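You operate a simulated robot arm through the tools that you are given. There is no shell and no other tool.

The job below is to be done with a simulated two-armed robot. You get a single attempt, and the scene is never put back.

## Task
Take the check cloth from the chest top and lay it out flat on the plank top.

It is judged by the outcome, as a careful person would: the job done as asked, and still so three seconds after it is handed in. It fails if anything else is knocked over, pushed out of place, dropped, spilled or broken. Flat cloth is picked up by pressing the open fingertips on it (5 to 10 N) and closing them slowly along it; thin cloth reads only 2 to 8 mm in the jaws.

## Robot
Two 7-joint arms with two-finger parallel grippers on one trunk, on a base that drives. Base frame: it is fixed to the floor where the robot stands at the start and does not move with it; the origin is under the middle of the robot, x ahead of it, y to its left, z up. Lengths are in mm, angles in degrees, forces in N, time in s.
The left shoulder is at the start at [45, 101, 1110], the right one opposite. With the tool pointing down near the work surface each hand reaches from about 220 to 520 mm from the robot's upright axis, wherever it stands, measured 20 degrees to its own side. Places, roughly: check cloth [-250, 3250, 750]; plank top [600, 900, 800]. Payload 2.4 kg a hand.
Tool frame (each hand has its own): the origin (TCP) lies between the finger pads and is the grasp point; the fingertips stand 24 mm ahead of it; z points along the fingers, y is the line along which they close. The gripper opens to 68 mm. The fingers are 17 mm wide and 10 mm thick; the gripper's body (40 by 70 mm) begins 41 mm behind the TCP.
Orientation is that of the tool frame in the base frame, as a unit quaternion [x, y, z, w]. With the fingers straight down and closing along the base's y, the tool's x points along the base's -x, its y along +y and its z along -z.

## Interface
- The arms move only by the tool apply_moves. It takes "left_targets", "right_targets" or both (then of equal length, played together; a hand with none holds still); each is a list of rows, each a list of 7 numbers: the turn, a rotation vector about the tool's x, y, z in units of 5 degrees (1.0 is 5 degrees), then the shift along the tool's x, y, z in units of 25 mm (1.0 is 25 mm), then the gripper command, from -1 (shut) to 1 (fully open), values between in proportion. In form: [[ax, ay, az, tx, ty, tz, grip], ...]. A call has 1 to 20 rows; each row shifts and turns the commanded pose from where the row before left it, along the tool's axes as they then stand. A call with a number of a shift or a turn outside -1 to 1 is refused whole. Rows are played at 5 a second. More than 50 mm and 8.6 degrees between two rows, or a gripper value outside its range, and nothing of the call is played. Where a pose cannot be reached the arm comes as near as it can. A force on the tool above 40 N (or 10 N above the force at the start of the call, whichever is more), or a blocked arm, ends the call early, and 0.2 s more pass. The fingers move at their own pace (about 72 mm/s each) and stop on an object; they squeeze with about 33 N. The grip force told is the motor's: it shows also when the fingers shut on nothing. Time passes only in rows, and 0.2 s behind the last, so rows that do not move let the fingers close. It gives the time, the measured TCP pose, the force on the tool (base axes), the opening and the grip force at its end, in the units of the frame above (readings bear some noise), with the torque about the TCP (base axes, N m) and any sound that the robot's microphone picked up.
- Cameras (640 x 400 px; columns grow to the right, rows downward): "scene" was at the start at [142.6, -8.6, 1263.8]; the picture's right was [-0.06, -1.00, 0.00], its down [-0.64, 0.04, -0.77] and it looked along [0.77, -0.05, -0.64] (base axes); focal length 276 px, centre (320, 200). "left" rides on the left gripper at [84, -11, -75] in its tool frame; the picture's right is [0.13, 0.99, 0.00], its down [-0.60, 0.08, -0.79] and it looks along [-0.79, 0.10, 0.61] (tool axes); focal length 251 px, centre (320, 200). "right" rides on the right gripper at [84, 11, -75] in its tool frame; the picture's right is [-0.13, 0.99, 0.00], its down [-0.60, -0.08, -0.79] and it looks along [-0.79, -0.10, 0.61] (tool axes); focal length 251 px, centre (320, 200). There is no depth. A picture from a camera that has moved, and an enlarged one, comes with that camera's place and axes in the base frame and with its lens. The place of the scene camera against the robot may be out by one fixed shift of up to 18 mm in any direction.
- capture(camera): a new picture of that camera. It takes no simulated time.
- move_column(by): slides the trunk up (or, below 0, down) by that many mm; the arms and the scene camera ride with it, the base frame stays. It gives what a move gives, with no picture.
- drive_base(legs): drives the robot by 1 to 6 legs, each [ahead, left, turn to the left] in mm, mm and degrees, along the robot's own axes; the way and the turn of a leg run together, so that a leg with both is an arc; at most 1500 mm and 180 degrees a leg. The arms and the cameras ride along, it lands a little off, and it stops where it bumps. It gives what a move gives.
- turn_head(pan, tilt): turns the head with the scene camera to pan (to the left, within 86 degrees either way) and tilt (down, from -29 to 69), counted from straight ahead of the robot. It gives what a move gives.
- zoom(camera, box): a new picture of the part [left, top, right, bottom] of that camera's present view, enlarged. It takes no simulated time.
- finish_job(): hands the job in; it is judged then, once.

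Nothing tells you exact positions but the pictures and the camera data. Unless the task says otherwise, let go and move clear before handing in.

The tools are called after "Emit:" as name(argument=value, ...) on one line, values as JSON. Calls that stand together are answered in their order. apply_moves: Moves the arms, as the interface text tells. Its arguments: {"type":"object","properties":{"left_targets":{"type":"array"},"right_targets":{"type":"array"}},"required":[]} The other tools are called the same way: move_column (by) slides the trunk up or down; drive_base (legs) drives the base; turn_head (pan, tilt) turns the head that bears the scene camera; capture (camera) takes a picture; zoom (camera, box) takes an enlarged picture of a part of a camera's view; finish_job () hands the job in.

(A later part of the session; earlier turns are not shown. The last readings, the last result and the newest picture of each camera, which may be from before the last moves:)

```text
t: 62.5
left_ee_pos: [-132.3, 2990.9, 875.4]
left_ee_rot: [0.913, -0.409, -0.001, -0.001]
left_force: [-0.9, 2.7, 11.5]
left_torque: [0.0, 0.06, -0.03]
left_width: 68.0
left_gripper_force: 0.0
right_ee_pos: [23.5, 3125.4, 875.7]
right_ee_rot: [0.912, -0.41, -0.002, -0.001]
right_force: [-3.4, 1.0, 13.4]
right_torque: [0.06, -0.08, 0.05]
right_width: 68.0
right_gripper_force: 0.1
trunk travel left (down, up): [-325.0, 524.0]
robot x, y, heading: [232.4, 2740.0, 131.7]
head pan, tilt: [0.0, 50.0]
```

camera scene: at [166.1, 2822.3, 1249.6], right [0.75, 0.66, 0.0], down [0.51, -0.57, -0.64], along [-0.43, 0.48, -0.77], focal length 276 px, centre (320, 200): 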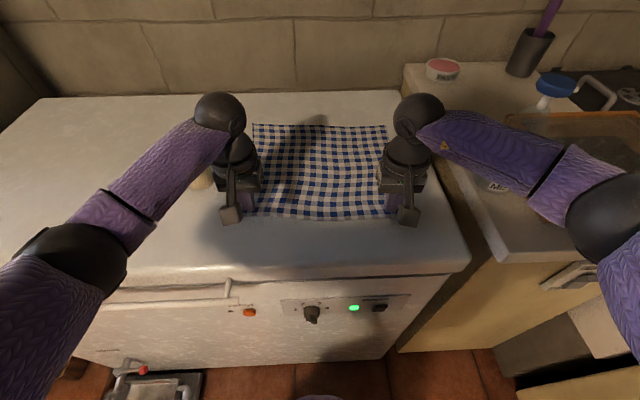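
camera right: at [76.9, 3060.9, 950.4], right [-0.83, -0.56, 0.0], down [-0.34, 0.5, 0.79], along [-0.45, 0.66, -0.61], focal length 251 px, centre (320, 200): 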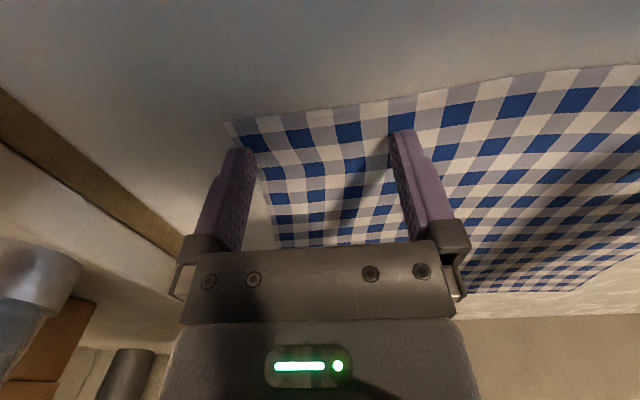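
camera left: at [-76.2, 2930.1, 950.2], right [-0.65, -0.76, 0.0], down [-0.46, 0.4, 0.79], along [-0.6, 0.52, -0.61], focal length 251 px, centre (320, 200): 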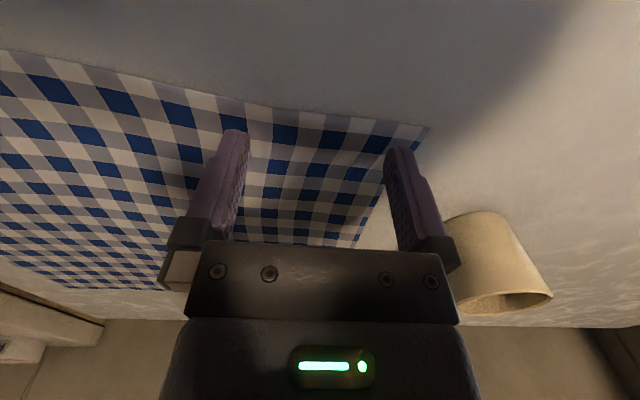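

Pressing 11–13 N now; I ease that a touch and close slowly to half opening, then look.

Emit:
apply_moves(left_targets=[[0, 0, 0, 0, 0, -0.005, 0.95], [0, 0, 0, 0, 0, 0, 0.9], [0, 0, 0, 0, 0, 0, 0.85], [0, 0, 0, 0, 0, 0, 0.8], [0, 0, 0, 0, 0, 0, 0.75], [0, 0, 0, 0, 0, 0, 0.7], [0, 0, 0, 0, 0, 0, 0.65], [0, 0, 0, 0, 0, 0, 0.6], [0, 0, 0, 0, 0, 0, 0.55], [0, 0, 0, 0, 0, 0, 0.5], [0, 0, 0, 0, 0, 0, 0.45], [0, 0, 0, 0, 0, 0, 0.4], [0, 0, 0, 0, 0, 0, 0.35], [0, 0, 0, 0, 0, 0, 0.3], [0, 0, 0, 0, 0, 0, 0.25], [0, 0, 0, 0, 0, 0, 0.2], [0, 0, 0, 0, 0, 0, 0.15], [0, 0, 0, 0, 0, 0, 0.1], [0, 0, 0, 0, 0, 0, 0.05], [0, 0, 0, 0, 0, 0, 0.0]], right_targets=[[0, 0, 0, 0, 0, -0.01, 0.95], [0, 0, 0, 0, 0, 0, 0.9], [0, 0, 0, 0, 0, 0, 0.85], [0, 0, 0, 0, 0, 0, 0.8], [0, 0, 0, 0, 0, 0, 0.75], [0, 0, 0, 0, 0, 0, 0.7], [0, 0, 0, 0, 0, 0, 0.65], [0, 0, 0, 0, 0, 0, 0.6], [0, 0, 0, 0, 0, 0, 0.55], [0, 0, 0, 0, 0, 0, 0.5], [0, 0, 0, 0, 0, 0, 0.45], [0, 0, 0, 0, 0, 0, 0.4], [0, 0, 0, 0, 0, 0, 0.35], [0, 0, 0, 0, 0, 0, 0.3], [0, 0, 0, 0, 0, 0, 0.25], [0, 0, 0, 0, 0, 0, 0.2], [0, 0, 0, 0, 0, 0, 0.15], [0, 0, 0, 0, 0, 0, 0.1], [0, 0, 0, 0, 0, 0, 0.05], [0, 0, 0, 0, 0, 0, 0.0]])

Emit:
capture(camera="left")

Emit:
capture(camera="right")

```text
t: 66.7
left_ee_pos: [-131.2, 2990.3, 875.4]
left_ee_rot: [0.912, -0.409, -0.002, -0.001]
left_force: [0.3, 0.5, 27.2]
left_torque: [-0.06, -0.02, 0.01]
left_width: 34.9
left_gripper_force: 1.0
right_ee_pos: [22.2, 3124.5, 875.4]
right_ee_rot: [0.912, -0.41, -0.001, 0.0]
right_force: [-0.2, -0.3, 2.1]
right_torque: [0.0, -0.05, 0.0]
right_width: 33.4
right_gripper_force: 0.1
trunk travel left (down, up): [-325.0, 524.0]
robot x, y, heading: [235.3, 2736.9, 131.4]
head pan, tilt: [0.0, 50.0]
```

```text
taken
camera left: at [-66.8, 2934.5, 949.5], right [-0.65, -0.76, 0.0], down [-0.46, 0.4, 0.79], along [-0.6, 0.52, -0.61], focal length 251 px, centre (320, 200)
```

left: 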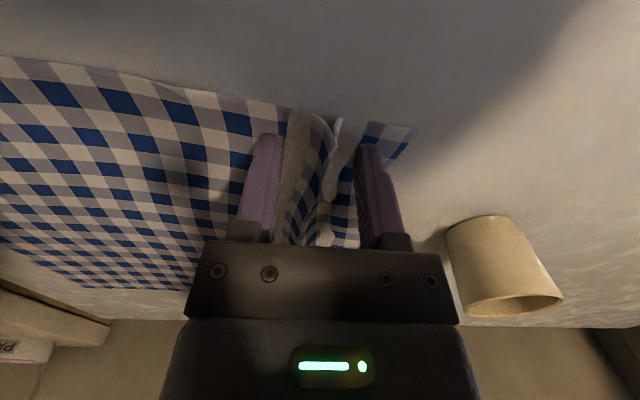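

```text
taken
camera right: at [71.0, 3054.2, 950.3], right [-0.83, -0.56, 0.0], down [-0.34, 0.5, 0.79], along [-0.45, 0.66, -0.61], focal length 251 px, centre (320, 200)
```

right: 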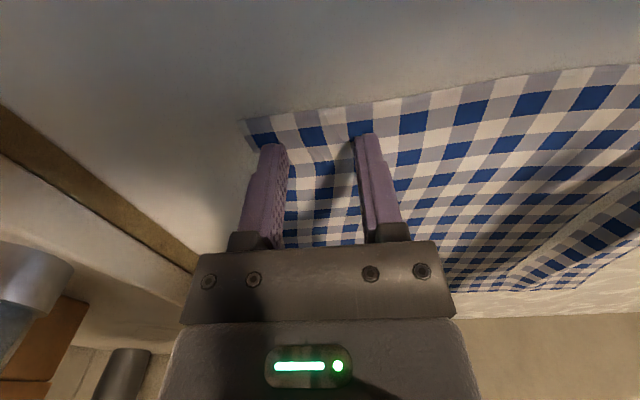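

The left hand has raised a clear fold between its fingers; the right slid (only 2 N left). I finish closing the left slowly while the right lifts and reopens.

Emit:
apply_moves(left_targets=[[0, 0, 0, 0, 0, -0.01, -0.07], [0, 0, 0, 0, 0, -0.01, -0.14], [0, 0, 0, 0, 0, 0, -0.21], [0, 0, 0, 0, 0, 0, -0.28], [0, 0, 0, 0, 0, 0, -0.35], [0, 0, 0, 0, 0, 0, -0.42], [0, 0, 0, 0, 0, 0, -0.49], [0, 0, 0, 0, 0, 0, -0.56], [0, 0, 0, 0, 0, 0, -0.63], [0, 0, 0, 0, 0, 0, -0.7], [0, 0, 0, 0, 0, 0, -0.77], [0, 0, 0, 0, 0, 0, -0.84], [0, 0, 0, 0, 0, 0, -0.91], [0, 0, 0, 0, 0, 0, -1], [0, 0, 0, 0, 0, 0, -1], [0, 0, 0, 0, 0, 0, -1]], right_targets=[[0, 0, 0, 0, 0, -0.16, 0], [0, 0, 0, 0, 0, 0, 0.5], [0, 0, 0, 0, 0, 0, 1], [0, 0, 0, 0, 0, 0, 1], [0, 0, 0, 0, 0, 0, 1], [0, 0, 0, 0, 0, 0, 1], [0, 0, 0, 0, 0, 0, 1], [0, 0, 0, 0, 0, 0, 1], [0, 0, 0, 0, 0, 0, 1], [0, 0, 0, 0, 0, 0, 1], [0, 0, 0, 0, 0, 0, 1], [0, 0, 0, 0, 0, 0, 1], [0, 0, 0, 0, 0, 0, 1], [0, 0, 0, 0, 0, 0, 1], [0, 0, 0, 0, 0, 0, 1], [0, 0, 0, 0, 0, 0, 1]])

Emit:
capture(camera="left")

Emit:
capture(camera="right")

```text
t: 70.1
left_ee_pos: [-130.6, 2990.0, 875.7]
left_ee_rot: [0.912, -0.409, 0.0, 0.0]
left_force: [-0.7, -1.1, 8.5]
left_torque: [-0.01, 0.06, -0.02]
left_width: 2.5
left_gripper_force: 26.6
right_ee_pos: [22.6, 3125.1, 879.3]
right_ee_rot: [0.912, -0.41, 0.0, 0.0]
right_force: [0.0, -0.3, -0.4]
right_torque: [0.01, -0.03, 0.03]
right_width: 67.8
right_gripper_force: 0.1
trunk travel left (down, up): [-325.0, 524.0]
robot x, y, heading: [228.2, 2738.6, 131.6]
head pan, tilt: [0.0, 50.0]
```

```text
taken
camera left: at [-66.7, 2934.4, 949.9], right [-0.65, -0.76, 0.0], down [-0.46, 0.4, 0.79], along [-0.6, 0.52, -0.61], focal length 251 px, centre (320, 200)
```

left: 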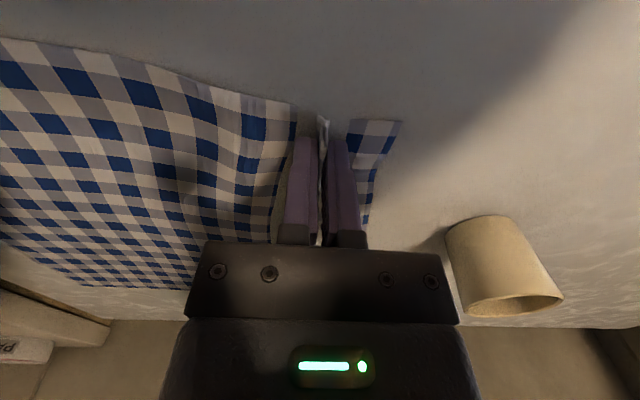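

```text
taken
camera right: at [69.9, 3054.2, 954.0], right [-0.83, -0.56, 0.0], down [-0.34, 0.5, 0.79], along [-0.45, 0.66, -0.61], focal length 251 px, centre (320, 200)
```

right: 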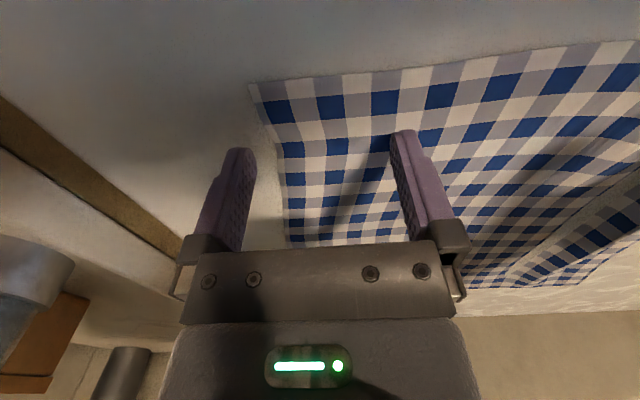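

Left grip is good: 2.5 mm between the jaws and 27 N. The cloth shifted a little, so for the right I go 22 mm inward and 12 mm back, then press again.

Emit:
apply_moves(right_targets=[[0, 0, 0, 0.24, 0.45, 0, 1], [0, 0, 0, 0.24, 0.45, 0, 1], [0, 0, 0, 0, 0, 0.08, 1], [0, 0, 0, 0, 0, 0.08, 1], [0, 0, 0, 0, 0, 0, 1]])

Emit:
capture(camera="right")

```text
t: 71.3
left_ee_pos: [-131.4, 2991.0, 875.9]
left_ee_rot: [0.912, -0.409, 0.0, 0.0]
left_force: [-0.3, -0.1, 8.9]
left_torque: [-0.04, 0.01, 0.03]
left_width: 2.6
left_gripper_force: 27.0
right_ee_pos: [13.4, 3102.1, 875.7]
right_ee_rot: [0.912, -0.41, 0.0, 0.0]
right_force: [-1.0, 0.2, 0.9]
right_torque: [-0.01, 0.01, -0.05]
right_width: 67.9
right_gripper_force: 0.1
trunk travel left (down, up): [-325.0, 524.0]
robot x, y, heading: [233.2, 2734.6, 131.7]
head pan, tilt: [0.0, 50.0]
```

```text
taken
camera right: at [61.0, 3030.6, 950.5], right [-0.83, -0.56, 0.0], down [-0.34, 0.5, 0.79], along [-0.45, 0.66, -0.61], focal length 251 px, centre (320, 200)
```

right: 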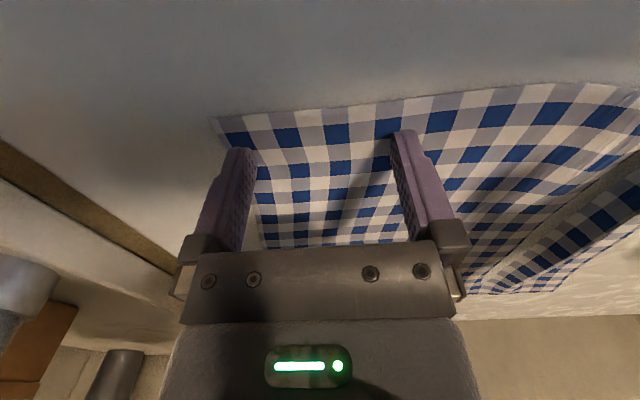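

Emit:
apply_moves(right_targets=[[0, 0, 0, 0, 0, -0.12, 1], [0, 0, 0, 0, 0.32, 0, 1], [0, 0, 0, 0, 0, 0.12, 1], [0, 0, 0, 0, 0, 0.04, 1], [0, 0, 0, 0, 0, 0, 1]])

```text
t: 72.5
left_ee_pos: [-130.7, 2990.3, 875.8]
left_ee_rot: [0.913, -0.409, 0.0, -0.001]
left_force: [-1.2, 0.3, 4.0]
left_torque: [-0.03, 0.02, 0.0]
left_width: 2.7
left_gripper_force: 26.7
right_ee_pos: [7.4, 3095.6, 875.0]
right_ee_rot: [0.912, -0.41, 0.0, 0.0]
right_force: [2.4, -1.7, 12.4]
right_torque: [0.07, -0.13, -0.02]
right_width: 68.3
right_gripper_force: 0.0
trunk travel left (down, up): [-325.0, 524.0]
robot x, y, heading: [230.2, 2734.5, 131.7]
head pan, tilt: [0.0, 50.0]
```

Right presses 12 N now; I close it slowly without easing off.

Emit:
apply_moves(right_targets=[[0, 0, 0, 0, 0, 0, 0.95], [0, 0, 0, 0, 0, 0, 0.9], [0, 0, 0, 0, 0, 0, 0.85], [0, 0, 0, 0, 0, 0, 0.8], [0, 0, 0, 0, 0, 0, 0.75], [0, 0, 0, 0, 0, 0, 0.7], [0, 0, 0, 0, 0, 0, 0.65], [0, 0, 0, 0, 0, 0, 0.6], [0, 0, 0, 0, 0, 0, 0.55], [0, 0, 0, 0, 0, 0, 0.5], [0, 0, 0, 0, 0, 0, 0.45], [0, 0, 0, 0, 0, 0, 0.4], [0, 0, 0, 0, 0, 0, 0.35], [0, 0, 0, 0, 0, 0, 0.3], [0, 0, 0, 0, 0, 0, 0.25], [0, 0, 0, 0, 0, 0, 0.2], [0, 0, 0, 0, 0, 0, 0.15], [0, 0, 0, 0, 0, 0, 0.1]])

Emit:
capture(camera="right")

```text
t: 76.3
left_ee_pos: [-133.0, 2990.1, 876.0]
left_ee_rot: [0.913, -0.408, 0.0, 0.0]
left_force: [2.4, 2.4, -0.2]
left_torque: [0.06, -0.11, 0.01]
left_width: 2.6
left_gripper_force: 26.5
right_ee_pos: [7.8, 3095.3, 875.5]
right_ee_rot: [0.912, -0.41, -0.001, -0.001]
right_force: [-3.6, -3.9, 22.8]
right_torque: [-0.07, 0.03, -0.04]
right_width: 38.5
right_gripper_force: 0.6
trunk travel left (down, up): [-325.0, 524.0]
robot x, y, heading: [225.5, 2737.5, 131.3]
head pan, tilt: [0.0, 50.0]
```

```text
taken
camera right: at [54.9, 3023.5, 950.0], right [-0.83, -0.56, 0.0], down [-0.34, 0.5, 0.79], along [-0.45, 0.66, -0.61], focal length 251 px, centre (320, 200)
```

right: 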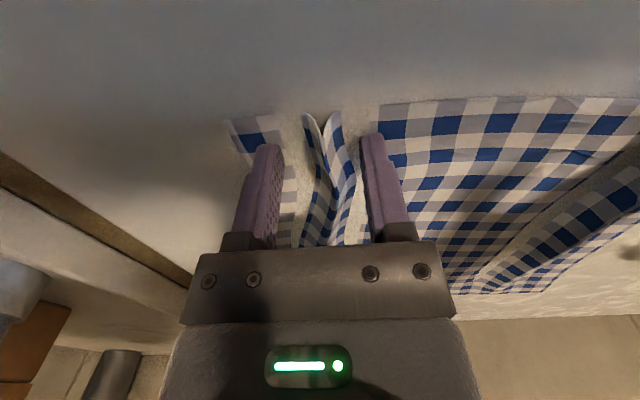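

The right hand has raised a clean fold between its fingers too. I close it the rest of the way slowly.

Emit:
apply_moves(right_targets=[[0, 0, 0, 0, 0, 0, 0.03], [0, 0, 0, 0, 0, -0.01, -0.04], [0, 0, 0, 0, 0, 0, -0.11], [0, 0, 0, 0, 0, 0, -0.18], [0, 0, 0, 0, 0, 0, -0.25], [0, 0, 0, 0, 0, 0, -0.32], [0, 0, 0, 0, 0, 0, -0.39], [0, 0, 0, 0, 0, 0, -0.46], [0, 0, 0, 0, 0, 0, -0.53], [0, 0, 0, 0, 0, 0, -0.6], [0, 0, 0, 0, 0, 0, -0.67], [0, 0, 0, 0, 0, 0, -0.74], [0, 0, 0, 0, 0, 0, -0.81], [0, 0, 0, 0, 0, 0, -0.88], [0, 0, 0, 0, 0, 0, -0.95], [0, 0, 0, 0, 0, 0, -1], [0, 0, 0, 0, 0, 0, -1], [0, 0, 0, 0, 0, 0, -1]])

Emit:
capture(camera="right")

Emit:
capture(camera="left")

Emit:
capture(camera="scene")

```text
t: 79.8
left_ee_pos: [-129.6, 2991.2, 875.6]
left_ee_rot: [0.911, -0.412, 0.001, -0.003]
left_force: [13.2, 10.2, 3.7]
left_torque: [0.26, -0.28, 0.03]
left_width: 3.1
left_gripper_force: 27.0
right_ee_pos: [4.9, 3093.8, 875.5]
right_ee_rot: [0.913, -0.407, -0.003, 0.004]
right_force: [-13.7, -10.4, 6.3]
right_torque: [-0.27, 0.33, 0.06]
right_width: 2.8
right_gripper_force: 26.5
trunk travel left (down, up): [-325.0, 524.0]
robot x, y, heading: [233.1, 2733.1, 131.7]
head pan, tilt: [0.0, 50.0]
stopped in row 17 (right hand): the force on the tool passed its limit at 40 N (the readings are from after the stop); the commanded pose is now the measured one
```

```text
taken
camera right: at [53.4, 3023.2, 950.3], right [-0.82, -0.57, 0.01], down [-0.34, 0.51, 0.79], along [-0.45, 0.65, -0.61], focal length 251 px, centre (320, 200)
```

right: 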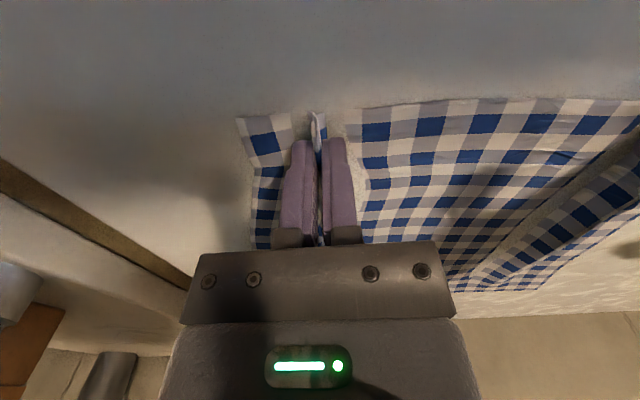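

```text
taken
camera left: at [-65.4, 2935.0, 950.1], right [-0.66, -0.75, -0.01], down [-0.46, 0.4, 0.79], along [-0.59, 0.53, -0.61], focal length 251 px, centre (320, 200)
```

left: 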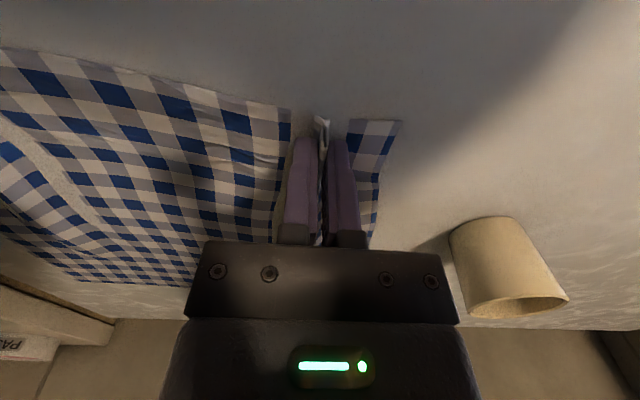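

```text
taken
camera scene: at [165.9, 2822.1, 1249.4], right [0.75, 0.66, 0.0], down [0.51, -0.57, -0.64], along [-0.43, 0.48, -0.77], focal length 276 px, centre (320, 200)
```

scene: 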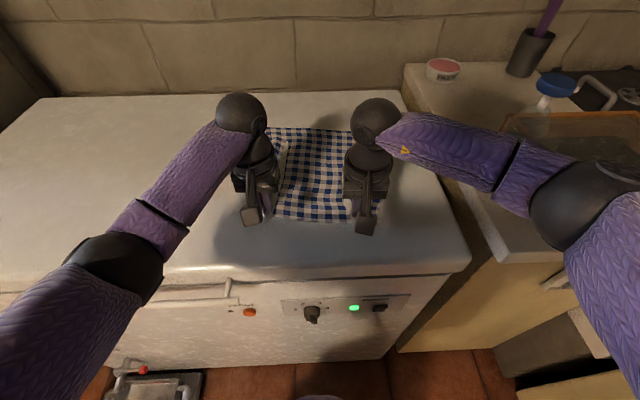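

Both hands now hold folds (3.1 and 2.8 mm), with the cloth taut between them (~17 N). I relieve that by moving each hand slightly inward, lift 40 mm, and look.

Emit:
apply_moves(left_targets=[[0, 0, 0, 0, -0.16, -0.1, -1], [0, 0, 0, 0, 0, -0.5, -1], [0, 0, 0, 0, 0, -0.5, -1], [0, 0, 0, 0, 0, -0.5, -1], [0, 0, 0, 0, 0, 0, -1]], right_targets=[[0, 0, 0, 0, 0.16, -0.1, -1], [0, 0, 0, 0, 0, -0.5, -1], [0, 0, 0, 0, 0, -0.5, -1], [0, 0, 0, 0, 0, -0.5, -1], [0, 0, 0, 0, 0, 0, -1]])

Emit:
capture(camera="scene")

Emit:
capture(camera="left")

Emit:
capture(camera="right")

```text
t: 81.0
left_ee_pos: [-127.1, 2993.3, 916.0]
left_ee_rot: [0.912, -0.41, 0.002, -0.001]
left_force: [2.7, 1.6, -0.6]
left_torque: [0.08, -0.06, 0.0]
left_width: 2.6
left_gripper_force: 27.4
right_ee_pos: [5.2, 3093.5, 914.3]
right_ee_rot: [0.913, -0.408, -0.001, 0.002]
right_force: [-2.8, -1.3, 0.3]
right_torque: [-0.09, 0.06, 0.02]
right_width: 2.4
right_gripper_force: 26.8
trunk travel left (down, up): [-325.0, 524.0]
robot x, y, heading: [235.7, 2737.5, 131.5]
head pan, tilt: [0.0, 50.0]
```

```text
taken
camera scene: at [165.5, 2822.7, 1249.5], right [0.75, 0.66, 0.0], down [0.51, -0.57, -0.64], along [-0.43, 0.48, -0.77], focal length 276 px, centre (320, 200)
```

scene: 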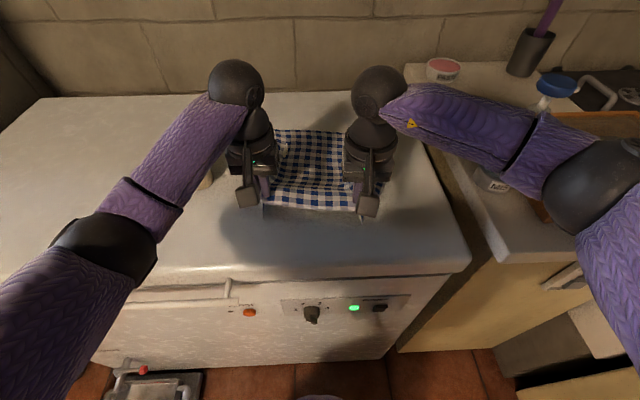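

```text
taken
camera left: at [-62.3, 2936.7, 990.0], right [-0.66, -0.75, 0.0], down [-0.46, 0.4, 0.79], along [-0.6, 0.52, -0.61], focal length 251 px, centre (320, 200)
```

left: 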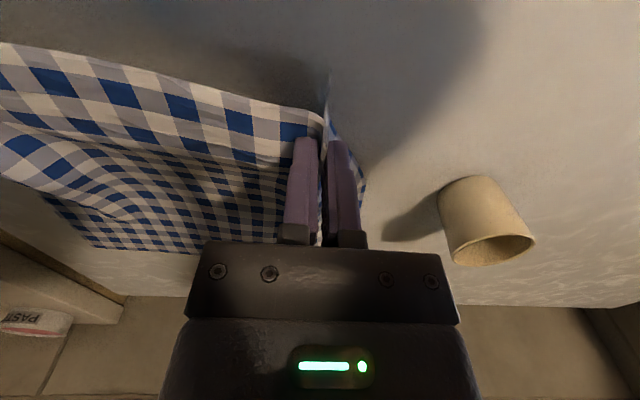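

```text
taken
camera right: at [51.8, 3021.7, 989.5], right [-0.83, -0.56, 0.0], down [-0.34, 0.5, 0.79], along [-0.45, 0.65, -0.61], focal length 251 px, centre (320, 200)
```

right: 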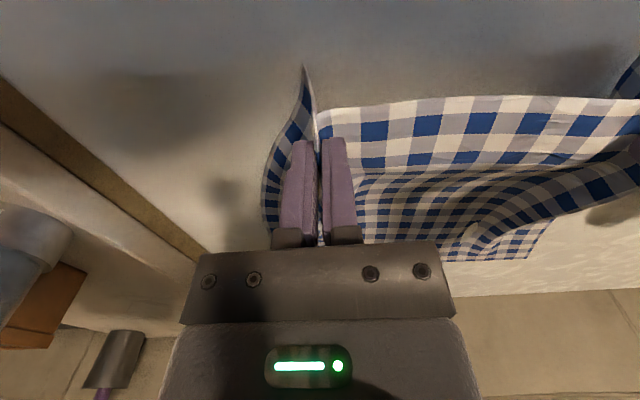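

The near edge is up in both hands and the cup is untouched. Now I raise the trunk to take the cloth clear of the freezer.

Emit:
move_column(by=120)

Emit:
capture(camera="scene")

Emit:
move_column(by=180)

Emit:
capture(camera="scene")

Emit:
capture(camera="left")

Emit:
capture(camera="right")

```text
t: 82.5
left_ee_pos: [-127.7, 2994.3, 1034.8]
left_ee_rot: [0.912, -0.41, 0.001, -0.001]
left_force: [3.5, 2.7, -0.4]
left_torque: [0.05, -0.06, -0.04]
left_width: 2.5
left_gripper_force: 26.6
right_ee_pos: [3.9, 3091.6, 1034.3]
right_ee_rot: [0.913, -0.409, 0.0, 0.001]
right_force: [-3.3, -2.0, 0.3]
right_torque: [-0.04, 0.09, 0.06]
right_width: 2.7
right_gripper_force: 26.6
trunk travel left (down, up): [-445.0, 404.0]
robot x, y, heading: [232.6, 2739.3, 131.8]
head pan, tilt: [0.0, 50.0]
```

```text
taken
camera scene: at [177.3, 2809.5, 1370.4], right [0.75, 0.66, 0.0], down [0.51, -0.57, -0.64], along [-0.43, 0.48, -0.77], focal length 276 px, centre (320, 200)
```

scene: 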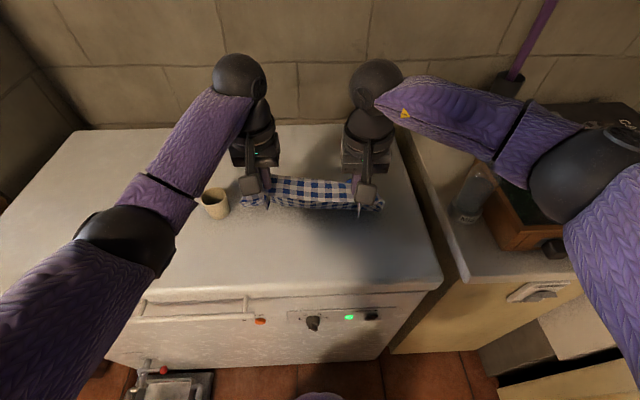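

```text
t: 84.5
left_ee_pos: [-128.0, 2994.1, 1215.2]
left_ee_rot: [0.912, -0.41, 0.001, -0.001]
left_force: [3.5, 3.0, -0.9]
left_torque: [0.04, -0.08, -0.01]
left_width: 2.8
left_gripper_force: 27.1
right_ee_pos: [3.9, 3092.8, 1214.4]
right_ee_rot: [0.913, -0.408, 0.0, 0.002]
right_force: [-3.7, -2.2, -1.1]
right_torque: [-0.04, 0.09, 0.05]
right_width: 2.6
right_gripper_force: 26.2
trunk travel left (down, up): [-625.0, 224.0]
robot x, y, heading: [231.8, 2734.7, 131.5]
head pan, tilt: [0.0, 50.0]
```

```text
taken
camera scene: at [185.8, 2799.9, 1550.9], right [0.75, 0.66, 0.0], down [0.51, -0.57, -0.64], along [-0.43, 0.48, -0.77], focal length 276 px, centre (320, 200)
```

scene: 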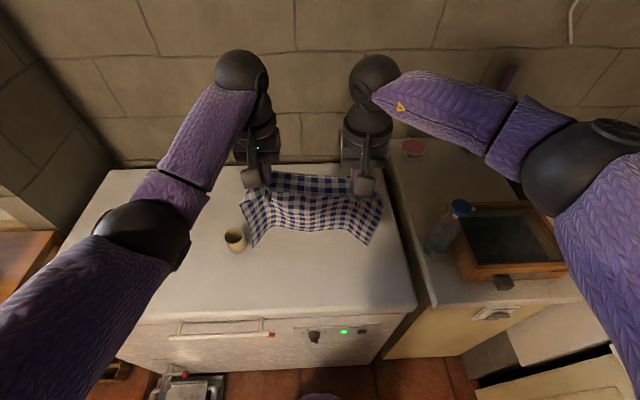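

```text
taken
camera left: at [-63.6, 2937.8, 1289.5], right [-0.66, -0.75, 0.0], down [-0.46, 0.4, 0.79], along [-0.6, 0.52, -0.61], focal length 251 px, centre (320, 200)
```

left: 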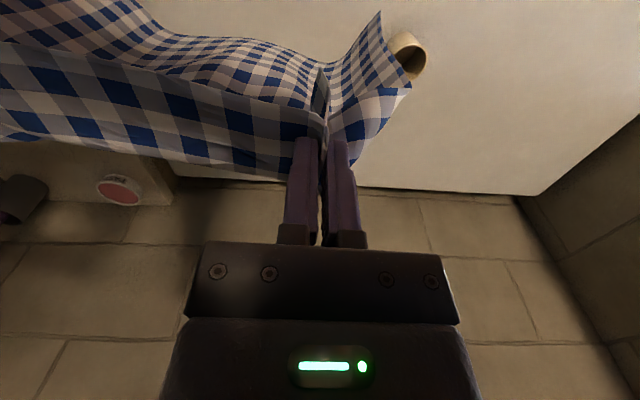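

```text
taken
camera right: at [50.9, 3022.1, 1289.4], right [-0.83, -0.56, 0.0], down [-0.34, 0.5, 0.79], along [-0.45, 0.65, -0.61], focal length 251 px, centre (320, 200)
```

right: 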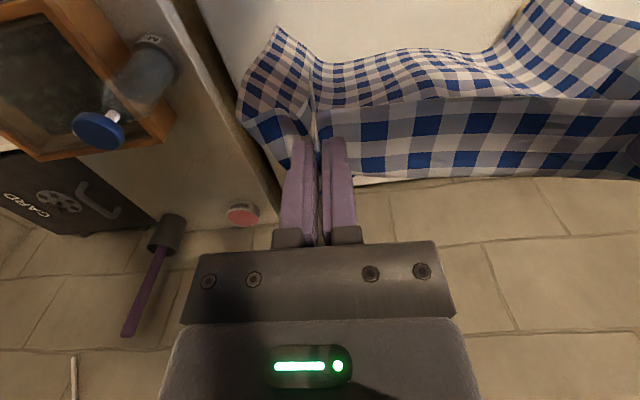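

The cloth hangs freely from both hands and the cup stands where it was. I raise a bit more for clearance, then back away from the freezer along the way I came.

Emit:
move_column(by=80)

Emit:
drive_base(legs=[[-350, 0, 0]])

Emit:
capture(camera="scene")

Emit:
turn_head(pan=86, tilt=40)

Emit:
capture(camera="scene")

Emit:
turn_head(pan=-86, tilt=40)

Emit:
capture(camera="scene")

```text
t: 85.7
left_ee_pos: [-128.2, 2993.2, 1295.3]
left_ee_rot: [0.912, -0.41, 0.001, -0.002]
left_force: [3.6, 2.0, -1.2]
left_torque: [0.07, -0.07, -0.06]
left_width: 2.3
left_gripper_force: 26.4
right_ee_pos: [3.5, 3092.3, 1294.4]
right_ee_rot: [0.913, -0.408, 0.0, 0.002]
right_force: [-4.0, -2.2, -0.2]
right_torque: [-0.07, 0.08, 0.0]
right_width: 2.6
right_gripper_force: 26.4
trunk travel left (down, up): [-705.0, 144.0]
robot x, y, heading: [232.1, 2734.8, 131.5]
head pan, tilt: [0.0, 50.0]
```

```text
t: 87.9
left_ee_pos: [106.9, 2730.2, 1295.7]
left_ee_rot: [0.912, -0.41, 0.001, -0.001]
left_force: [2.9, 2.3, -0.5]
left_torque: [0.1, -0.07, -0.01]
left_width: 2.3
left_gripper_force: 27.5
right_ee_pos: [238.9, 2827.9, 1293.8]
right_ee_rot: [0.912, -0.41, -0.002, 0.001]
right_force: [-3.8, -2.2, 0.0]
right_torque: [-0.04, 0.06, 0.05]
right_width: 2.6
right_gripper_force: 26.7
trunk travel left (down, up): [-705.0, 144.0]
robot x, y, heading: [468.7, 2474.2, 131.6]
head pan, tilt: [0.0, 50.0]
```

```text
taken
camera scene: at [422.2, 2534.0, 1631.0], right [0.75, 0.66, 0.0], down [0.51, -0.57, -0.64], along [-0.43, 0.48, -0.77], focal length 276 px, centre (320, 200)
```

scene: 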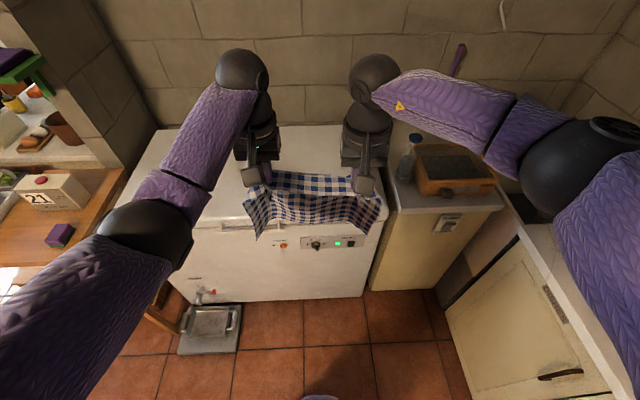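

```text
t: 89.5
left_ee_pos: [106.5, 2730.5, 1295.2]
left_ee_rot: [0.912, -0.41, 0.002, -0.002]
left_force: [2.8, 3.1, -0.7]
left_torque: [0.06, -0.11, -0.03]
left_width: 2.6
left_gripper_force: 26.4
right_ee_pos: [238.1, 2829.6, 1294.9]
right_ee_rot: [0.912, -0.409, -0.001, 0.001]
right_force: [-2.7, -1.8, -0.7]
right_torque: [-0.03, 0.06, 0.05]
right_width: 2.6
right_gripper_force: 26.1
trunk travel left (down, up): [-705.0, 144.0]
robot x, y, heading: [465.4, 2473.6, 131.4]
head pan, tilt: [85.9, 40.0]
```

```text
taken
camera scene: at [405.3, 2425.3, 1645.2], right [-0.61, 0.79, 0.0], down [0.51, 0.39, -0.77], along [-0.61, -0.47, -0.64], focal length 276 px, centre (320, 200)
```

scene: 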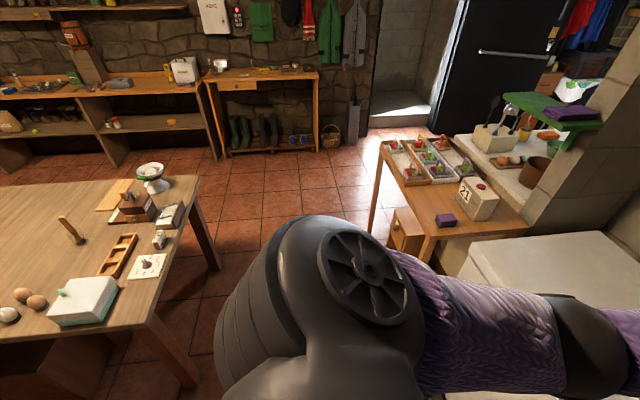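

```text
t: 92.1
left_ee_pos: [107.0, 2729.6, 1294.5]
left_ee_rot: [0.912, -0.411, 0.001, -0.001]
left_force: [2.8, 1.6, -0.7]
left_torque: [0.07, -0.1, -0.03]
left_width: 2.6
left_gripper_force: 26.0
right_ee_pos: [238.7, 2828.7, 1295.0]
right_ee_rot: [0.912, -0.409, -0.001, 0.002]
right_force: [-3.3, -1.8, -0.4]
right_torque: [-0.04, 0.07, 0.04]
right_width: 2.4
right_gripper_force: 26.9
trunk travel left (down, up): [-705.0, 144.0]
robot x, y, heading: [466.7, 2469.7, 131.8]
head pan, tilt: [-85.9, 40.0]
```

```text
taken
camera scene: at [532.2, 2537.8, 1645.2], right [0.72, -0.7, 0.0], down [-0.45, -0.46, -0.77], along [0.54, 0.55, -0.64], focal length 276 px, centre (320, 200)
```

scene: 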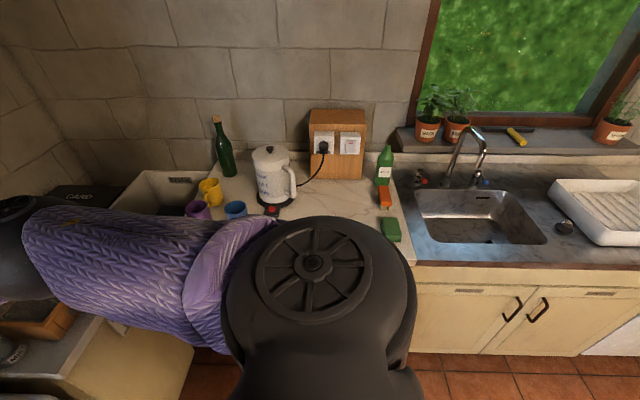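

The cloth hangs safely from both hands and the way is clear. Comparing views, the table top is at z ≈ 750, running from about s=650 to 1508 across and n=-470 to 919 along (45°-rotated axes), with eggs and a butter box near its far-left corner. I turn left to face the table from the far side and look at its free middle.

Emit:
drive_base(legs=[[0, 0, 93.5]])

Emit:
turn_head(pan=40, tilt=35)

Emit:
capture(camera="scene")

Emit:
turn_head(pan=80, tilt=35)

Emit:
capture(camera="scene")

```text
t: 96.5
left_ee_pos: [226.9, 2098.8, 1294.8]
left_ee_rot: [0.926, 0.378, -0.001, -0.002]
left_force: [-1.4, 3.7, -0.8]
left_torque: [0.07, 0.07, -0.09]
left_width: 3.0
left_gripper_force: 26.7
right_ee_pos: [121.2, 2226.1, 1295.1]
right_ee_rot: [0.925, 0.381, 0.001, 0.002]
right_force: [2.4, -3.4, 0.5]
right_torque: [-0.04, -0.09, -0.02]
right_width: 2.7
right_gripper_force: 26.0
trunk travel left (down, up): [-705.0, 144.0]
robot x, y, heading: [468.8, 2472.8, -135.4]
head pan, tilt: [-85.9, 40.0]
```

```text
t: 98.5
left_ee_pos: [226.7, 2099.0, 1295.2]
left_ee_rot: [0.926, 0.378, 0.0, -0.003]
left_force: [-2.7, 3.2, 0.9]
left_torque: [0.06, 0.06, -0.03]
left_width: 2.7
left_gripper_force: 27.0
right_ee_pos: [121.0, 2226.6, 1294.3]
right_ee_rot: [0.925, 0.38, 0.001, 0.002]
right_force: [1.6, -3.0, 0.5]
right_torque: [-0.04, -0.09, -0.03]
right_width: 2.5
right_gripper_force: 26.2
trunk travel left (down, up): [-705.0, 144.0]
robot x, y, heading: [465.5, 2471.8, -135.8]
head pan, tilt: [40.0, 35.0]
```

```text
taken
camera scene: at [463.7, 2372.8, 1652.7], right [-1.0, 0.1, 0.0], down [0.06, 0.57, -0.82], along [-0.08, -0.82, -0.57], focal length 276 px, centre (320, 200)
```

scene: 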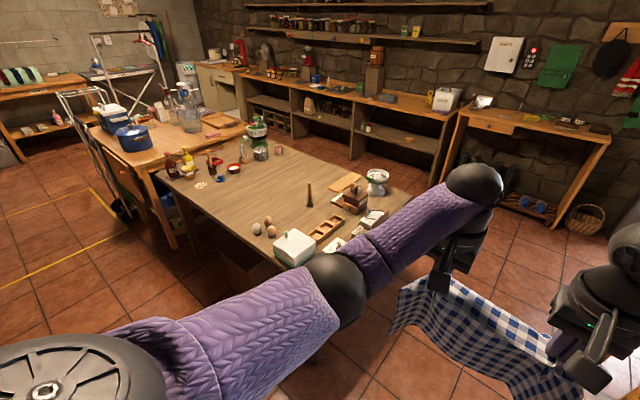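

```text
t: 99.6
left_ee_pos: [226.4, 2099.4, 1295.9]
left_ee_rot: [0.926, 0.378, 0.001, -0.001]
left_force: [-3.0, 2.9, 0.0]
left_torque: [0.08, 0.03, -0.06]
left_width: 2.4
left_gripper_force: 26.6
right_ee_pos: [121.9, 2226.5, 1295.1]
right_ee_rot: [0.925, 0.38, 0.001, 0.002]
right_force: [2.3, -3.1, 0.4]
right_torque: [-0.08, -0.07, 0.0]
right_width: 2.8
right_gripper_force: 26.6
trunk travel left (down, up): [-705.0, 144.0]
robot x, y, heading: [465.7, 2473.6, -135.5]
head pan, tilt: [80.0, 35.0]
```

```text
taken
camera scene: at [522.0, 2387.9, 1652.7], right [-0.82, -0.57, 0.0], down [-0.32, 0.47, -0.82], along [0.46, -0.68, -0.57], focal length 276 px, centre (320, 200)
```

scene: 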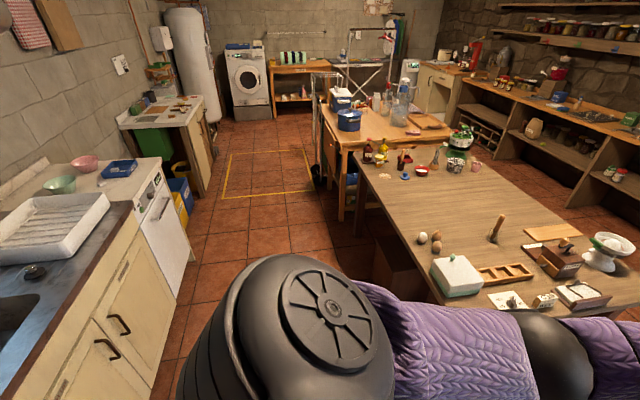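

The middle of the table is bare between the eggs/butter box (n≈450) and the jars at the other end (n≈-110), and the lane beside it is clear. Before driving there, I test in free air how far forward both hands can reach while holding the cloth.

Emit:
apply_moves(left_targets=[[0, 0, 0, -0.6, 0, 0, -1], [0, 0, 0, -0.6, 0, 0, -1], [0, 0, 0, -0.6, 0, 0, -1], [0, 0, 0, -0.6, 0, 0, -1], [0, 0, 0, -0.6, 0, 0, -1], [0, 0, 0, 0, 0, 0, -1]], right_targets=[[0, 0, 0, -0.6, 0, 0, -1], [0, 0, 0, -0.6, 0, 0, -1], [0, 0, 0, -0.6, 0, 0, -1], [0, 0, 0, -0.6, 0, 0, -1], [0, 0, 0, -0.6, 0, 0, -1], [0, 0, 0, 0, 0, 0, -1]])

```text
t: 101.0
left_ee_pos: [195.9, 2066.1, 1294.6]
left_ee_rot: [0.926, 0.377, -0.001, -0.003]
left_force: [-15.2, 14.5, 0.8]
left_torque: [0.37, 0.36, -0.02]
left_width: 2.5
left_gripper_force: 26.8
left hand out of reach, approached as far as the arm can: row 4, 5
right_ee_pos: [79.1, 2189.3, 1296.0]
right_ee_rot: [0.925, 0.381, 0.0, 0.003]
right_force: [14.2, -14.3, -0.6]
right_torque: [-0.37, -0.35, -0.01]
right_width: 2.9
right_gripper_force: 27.1
right hand out of reach, approached as far as the arm can: row 4, 5
trunk travel left (down, up): [-705.0, 144.0]
robot x, y, heading: [469.8, 2472.2, -135.5]
head pan, tilt: [80.0, 35.0]
```

Straight down, the hands reach only ~478 mm ahead at this height. Tilting the fingers forward should extend that, so I test a 30° forward tilt here in free air.

Emit:
apply_moves(left_targets=[[0, -0.6, 0, 0, 0, 0, -1], [0, -0.6, 0, 0, 0, 0, -1], [0, -0.6, 0, 0, 0, 0, -1], [0, -0.6, 0, 0, 0, 0, -1], [0, -0.6, 0, 0, 0, 0, -1], [0, -0.6, 0, 0, 0, 0, -1], [0, -0.6, 0, 0, 0, 0, -1], [0, -0.6, 0, 0, 0, 0, -1], [0, -0.6, 0, 0, 0, 0, -1], [0, -0.6, 0, 0, 0, 0, -1], [0, 0, 0, 0, 0, 0, -1]], right_targets=[[0, -0.6, 0, 0, 0, 0, -1], [0, -0.6, 0, 0, 0, 0, -1], [0, -0.6, 0, 0, 0, 0, -1], [0, -0.6, 0, 0, 0, 0, -1], [0, -0.6, 0, 0, 0, 0, -1], [0, -0.6, 0, 0, 0, 0, -1], [0, -0.6, 0, 0, 0, 0, -1], [0, -0.6, 0, 0, 0, 0, -1], [0, -0.6, 0, 0, 0, 0, -1], [0, -0.6, 0, 0, 0, 0, -1], [0, 0, 0, 0, 0, 0, -1]])

```text
t: 103.4
left_ee_pos: [194.6, 2062.6, 1295.1]
left_ee_rot: [0.894, 0.365, -0.24, 0.095]
left_force: [-17.4, 18.1, 0.5]
left_torque: [0.39, 0.37, -0.35]
left_width: 2.9
left_gripper_force: 26.0
right_ee_pos: [80.0, 2188.9, 1296.5]
right_ee_rot: [0.893, 0.367, -0.239, 0.101]
right_force: [17.4, -17.3, 0.2]
right_torque: [-0.39, -0.39, 0.34]
right_width: 2.7
right_gripper_force: 26.4
trunk travel left (down, up): [-705.0, 144.0]
robot x, y, heading: [465.5, 2476.2, -135.2]
head pan, tilt: [80.0, 35.0]
```

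With the tilt, the pose is within reach; the cloth is taut between the hands, so I ease them inward a few mm and then test 100 mm further forward.

Emit:
apply_moves(left_targets=[[0, 0, 0, 0, -0.12, 0, -1], [0, 0, 0, -0.52, 0, 0.3, -1], [0, 0, 0, -0.52, 0, 0.3, -1], [0, 0, 0, -0.52, 0, 0.3, -1], [0, 0, 0, -0.52, 0, 0.3, -1], [0, 0, 0, -0.52, 0, 0.3, -1], [0, 0, 0, -0.52, 0, 0.3, -1], [0, 0, 0, 0, 0, 0, -1]], right_targets=[[0, 0, 0, 0, 0.12, 0, -1], [0, 0, 0, -0.52, 0, 0.3, -1], [0, 0, 0, -0.52, 0, 0.3, -1], [0, 0, 0, -0.52, 0, 0.3, -1], [0, 0, 0, -0.52, 0, 0.3, -1], [0, 0, 0, -0.52, 0, 0.3, -1], [0, 0, 0, -0.52, 0, 0.3, -1], [0, 0, 0, 0, 0, 0, -1]])

Emit:
turn_head(pan=0, tilt=45)

Emit:
capture(camera="scene")

```text
t: 105.2
left_ee_pos: [137.0, 2008.3, 1294.6]
left_ee_rot: [0.894, 0.365, -0.24, 0.096]
left_force: [-5.5, 6.1, -1.0]
left_torque: [0.13, 0.1, -0.16]
left_width: 2.6
left_gripper_force: 26.5
left hand out of reach, approached as far as the arm can: row 7
right_ee_pos: [25.2, 2131.1, 1292.6]
right_ee_rot: [0.894, 0.367, -0.239, 0.1]
right_force: [5.4, -6.4, 0.0]
right_torque: [-0.07, -0.11, 0.1]
right_width: 2.5
right_gripper_force: 26.7
right hand out of reach, approached as far as the arm can: row 7
trunk travel left (down, up): [-705.0, 144.0]
robot x, y, heading: [469.6, 2469.4, -135.6]
head pan, tilt: [80.0, 35.0]
```

```text
t: 106.7
left_ee_pos: [136.9, 2008.9, 1297.2]
left_ee_rot: [0.894, 0.365, -0.24, 0.096]
left_force: [-6.5, 6.9, -0.3]
left_torque: [0.17, 0.13, -0.17]
left_width: 2.6
left_gripper_force: 26.5
right_ee_pos: [24.8, 2132.0, 1293.9]
right_ee_rot: [0.894, 0.366, -0.238, 0.1]
right_force: [6.3, -6.4, 0.0]
right_torque: [-0.16, -0.14, 0.12]
right_width: 2.4
right_gripper_force: 26.4
trunk travel left (down, up): [-705.0, 144.0]
robot x, y, heading: [466.9, 2473.6, -135.4]
head pan, tilt: [0.0, 45.0]
```

```text
taken
camera scene: at [414.3, 2403.4, 1637.9], right [-0.7, 0.71, 0.0], down [0.5, 0.5, -0.71], along [-0.5, -0.5, -0.71], focal length 276 px, centre (320, 200)
```

scene: 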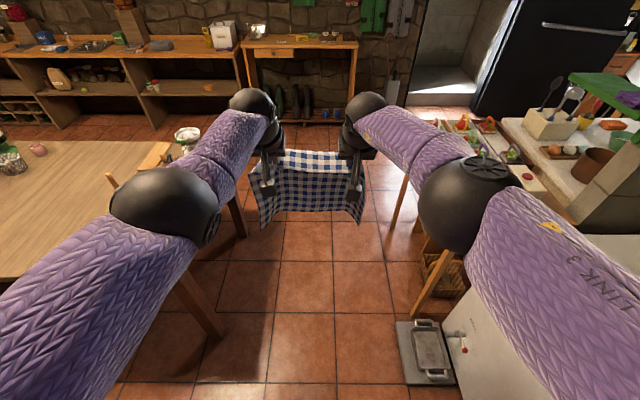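

At 30° tilt the hands reach about 560 mm ahead. I pull them back to ~430 mm for the drive and strafe left along the table's far side to its free middle (n≈170), staying ~560 mm off the table edge.

Emit:
apply_moves(left_targets=[[0, 0, 0, 0.62, 0, -0.36, -1], [0, 0, 0, 0.62, 0, -0.36, -1], [0, 0, 0, 0.62, 0, -0.36, -1], [0, 0, 0, 0.62, 0, -0.36, -1], [0, 0, 0, 0.62, 0, -0.36, -1], [0, 0, 0, 0.62, 0, -0.36, -1], [0, 0, 0, 0.62, 0, -0.36, -1], [0, 0, 0, 0, 0, 0, -1]], right_targets=[[0, 0, 0, 0.62, 0, -0.36, -1], [0, 0, 0, 0.62, 0, -0.36, -1], [0, 0, 0, 0.62, 0, -0.36, -1], [0, 0, 0, 0.62, 0, -0.36, -1], [0, 0, 0, 0.62, 0, -0.36, -1], [0, 0, 0, 0.62, 0, -0.36, -1], [0, 0, 0, 0.62, 0, -0.36, -1], [0, 0, 0, 0, 0, 0, -1]])

Emit:
drive_base(legs=[[0, 620, 0], [0, 620, 0]])

Emit:
capture(camera="scene")

```text
t: 108.5
left_ee_pos: [226.9, 2096.2, 1295.1]
left_ee_rot: [0.894, 0.366, -0.24, 0.097]
left_force: [-9.9, 9.7, -1.2]
left_torque: [0.2, 0.2, -0.21]
left_width: 2.5
left_gripper_force: 26.8
right_ee_pos: [113.1, 2217.9, 1294.0]
right_ee_rot: [0.894, 0.366, -0.239, 0.1]
right_force: [10.6, -10.8, -0.1]
right_torque: [-0.21, -0.22, 0.23]
right_width: 2.6
right_gripper_force: 26.7
trunk travel left (down, up): [-705.0, 144.0]
robot x, y, heading: [466.9, 2471.8, -135.5]
head pan, tilt: [0.0, 45.0]
```

```text
t: 115.2
left_ee_pos: [1120.5, 1205.7, 1296.2]
left_ee_rot: [0.894, 0.366, -0.24, 0.097]
left_force: [-10.0, 9.3, -0.6]
left_torque: [0.24, 0.2, -0.17]
left_width: 2.3
left_gripper_force: 27.0
right_ee_pos: [1005.8, 1327.8, 1292.9]
right_ee_rot: [0.893, 0.367, -0.239, 0.101]
right_force: [10.2, -9.3, -0.3]
right_torque: [-0.2, -0.19, 0.15]
right_width: 2.5
right_gripper_force: 26.4
trunk travel left (down, up): [-705.0, 144.0]
robot x, y, heading: [1359.4, 1583.2, -135.4]
head pan, tilt: [0.0, 45.0]
```

```text
taken
camera scene: at [1306.9, 1514.0, 1637.9], right [-0.7, 0.71, 0.0], down [0.5, 0.5, -0.71], along [-0.5, -0.5, -0.71], focal length 276 px, centre (320, 200)
```

scene: 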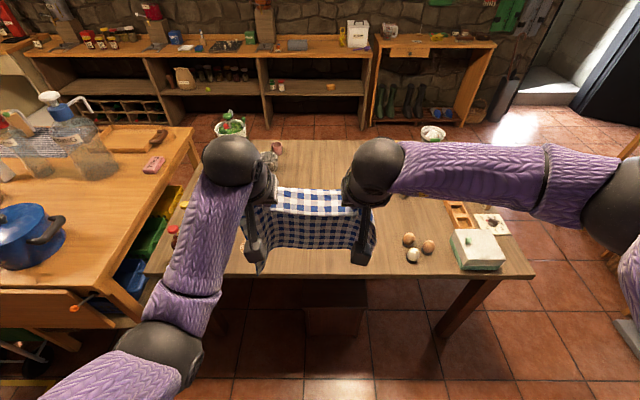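

I'm opposite the free middle: table edge ~580 mm ahead, eggs ~300 mm to the right, small items ~280–310 mm to the left, a crate under the table. I drive 240 mm closer and measure again.

Emit:
drive_base(legs=[[240, 0, 0]])

Emit:
turn_head(pan=0, tilt=65)

Emit:
capture(camera="scene")

Emit:
capture(camera="left")

Emit:
capture(camera="right")

```text
t: 117.0
left_ee_pos: [946.1, 1035.7, 1295.0]
left_ee_rot: [0.894, 0.366, -0.239, 0.096]
left_force: [-8.9, 8.1, 0.1]
left_torque: [0.19, 0.14, -0.17]
left_width: 2.4
left_gripper_force: 26.5
right_ee_pos: [829.9, 1157.0, 1292.8]
right_ee_rot: [0.894, 0.367, -0.238, 0.1]
right_force: [8.4, -8.8, -0.4]
right_torque: [-0.15, -0.21, 0.18]
right_width: 2.7
right_gripper_force: 26.9
trunk travel left (down, up): [-705.0, 144.0]
robot x, y, heading: [1187.0, 1407.9, -135.5]
head pan, tilt: [0.0, 45.0]
```

```text
t: 117.8
left_ee_pos: [946.8, 1035.7, 1296.1]
left_ee_rot: [0.894, 0.366, -0.241, 0.096]
left_force: [-6.1, 7.2, -1.0]
left_torque: [0.14, 0.14, -0.16]
left_width: 2.5
left_gripper_force: 26.5
right_ee_pos: [830.2, 1156.6, 1293.8]
right_ee_rot: [0.893, 0.367, -0.239, 0.102]
right_force: [6.9, -7.5, -1.1]
right_torque: [-0.19, -0.1, 0.13]
right_width: 2.5
right_gripper_force: 26.3
trunk travel left (down, up): [-705.0, 144.0]
robot x, y, heading: [1186.0, 1409.9, -135.5]
head pan, tilt: [0.0, 65.0]
```

```text
taken
camera scene: at [1147.6, 1357.7, 1612.9], right [-0.7, 0.71, 0.0], down [0.65, 0.64, -0.42], along [-0.3, -0.3, -0.91], focal length 276 px, centre (320, 200)
```

scene: 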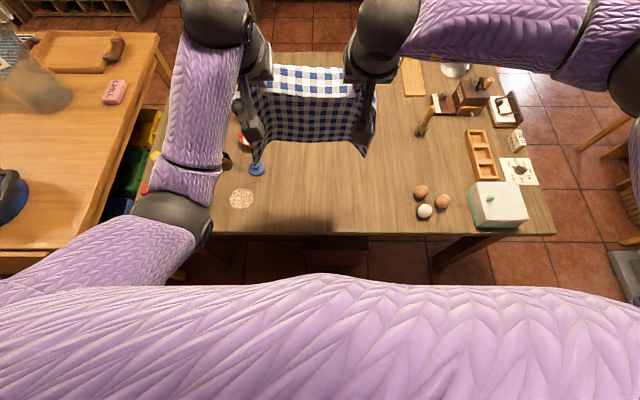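

```text
taken
camera left: at [1019.0, 1120.7, 1318.5], right [0.77, -0.63, -0.07], down [-0.03, -0.15, 0.99], along [-0.63, -0.76, -0.14], focal length 251 px, centre (320, 200)
```

left: 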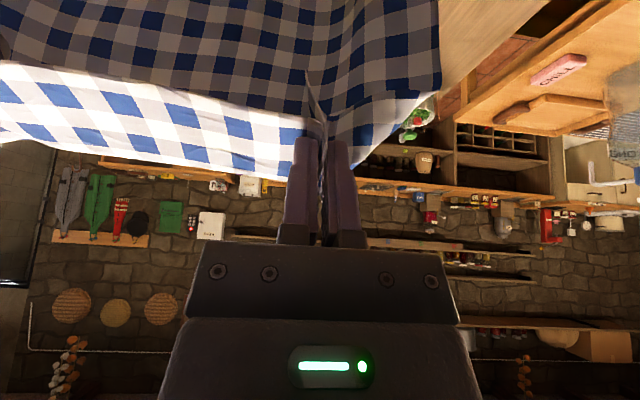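

```text
taken
camera right: at [916.7, 1225.9, 1315.6], right [0.62, -0.78, 0.07], down [-0.15, -0.03, 0.99], along [-0.77, -0.62, -0.13], focal length 251 px, centre (320, 200)
```

right: 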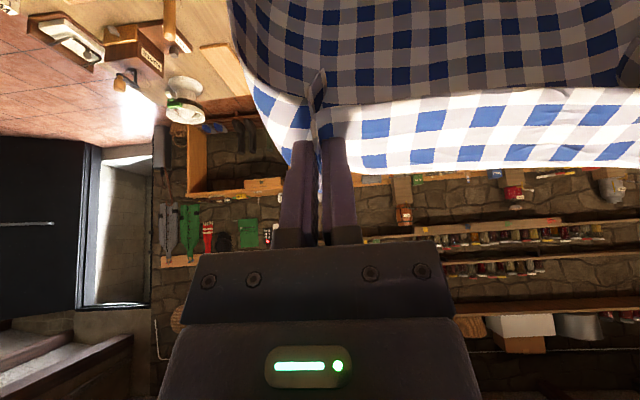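

Measured from above: table edge 340 mm ahead, a blue disc ~205 mm and coaster ~235 mm to the left, eggs ~315 mm to the right. I shift 65 mm right to centre the free spot and 75 mm ahead, so the axis stands ~265 mm from the edge.

Emit:
drive_base(legs=[[75, -65, 0]])

Emit:
capture(camera="scene")

```text
t: 119.0
left_ee_pos: [848.5, 1028.3, 1296.2]
left_ee_rot: [0.894, 0.367, -0.24, 0.096]
left_force: [-7.9, 8.1, -0.7]
left_torque: [0.2, 0.15, -0.2]
left_width: 2.8
left_gripper_force: 26.3
right_ee_pos: [730.7, 1149.2, 1292.2]
right_ee_rot: [0.893, 0.369, -0.238, 0.102]
right_force: [7.3, -8.3, 0.7]
right_torque: [-0.16, -0.21, 0.16]
right_width: 2.7
right_gripper_force: 26.6
trunk travel left (down, up): [-705.0, 144.0]
robot x, y, heading: [1084.9, 1400.8, -134.9]
head pan, tilt: [0.0, 65.0]
```

```text
taken
camera scene: at [1047.2, 1350.5, 1612.8], right [-0.7, 0.71, 0.0], down [0.64, 0.64, -0.42], along [-0.3, -0.3, -0.91], focal length 276 px, centre (320, 200)
```

scene: 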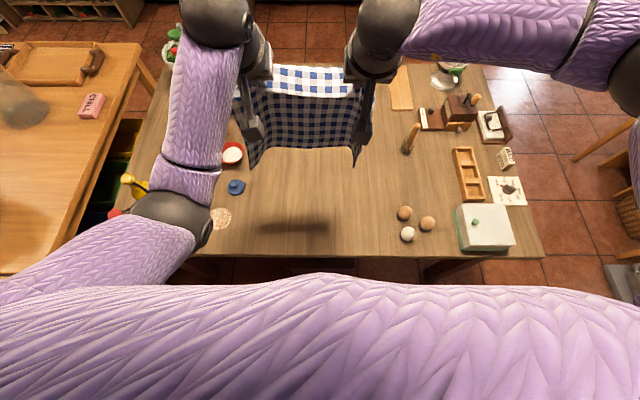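

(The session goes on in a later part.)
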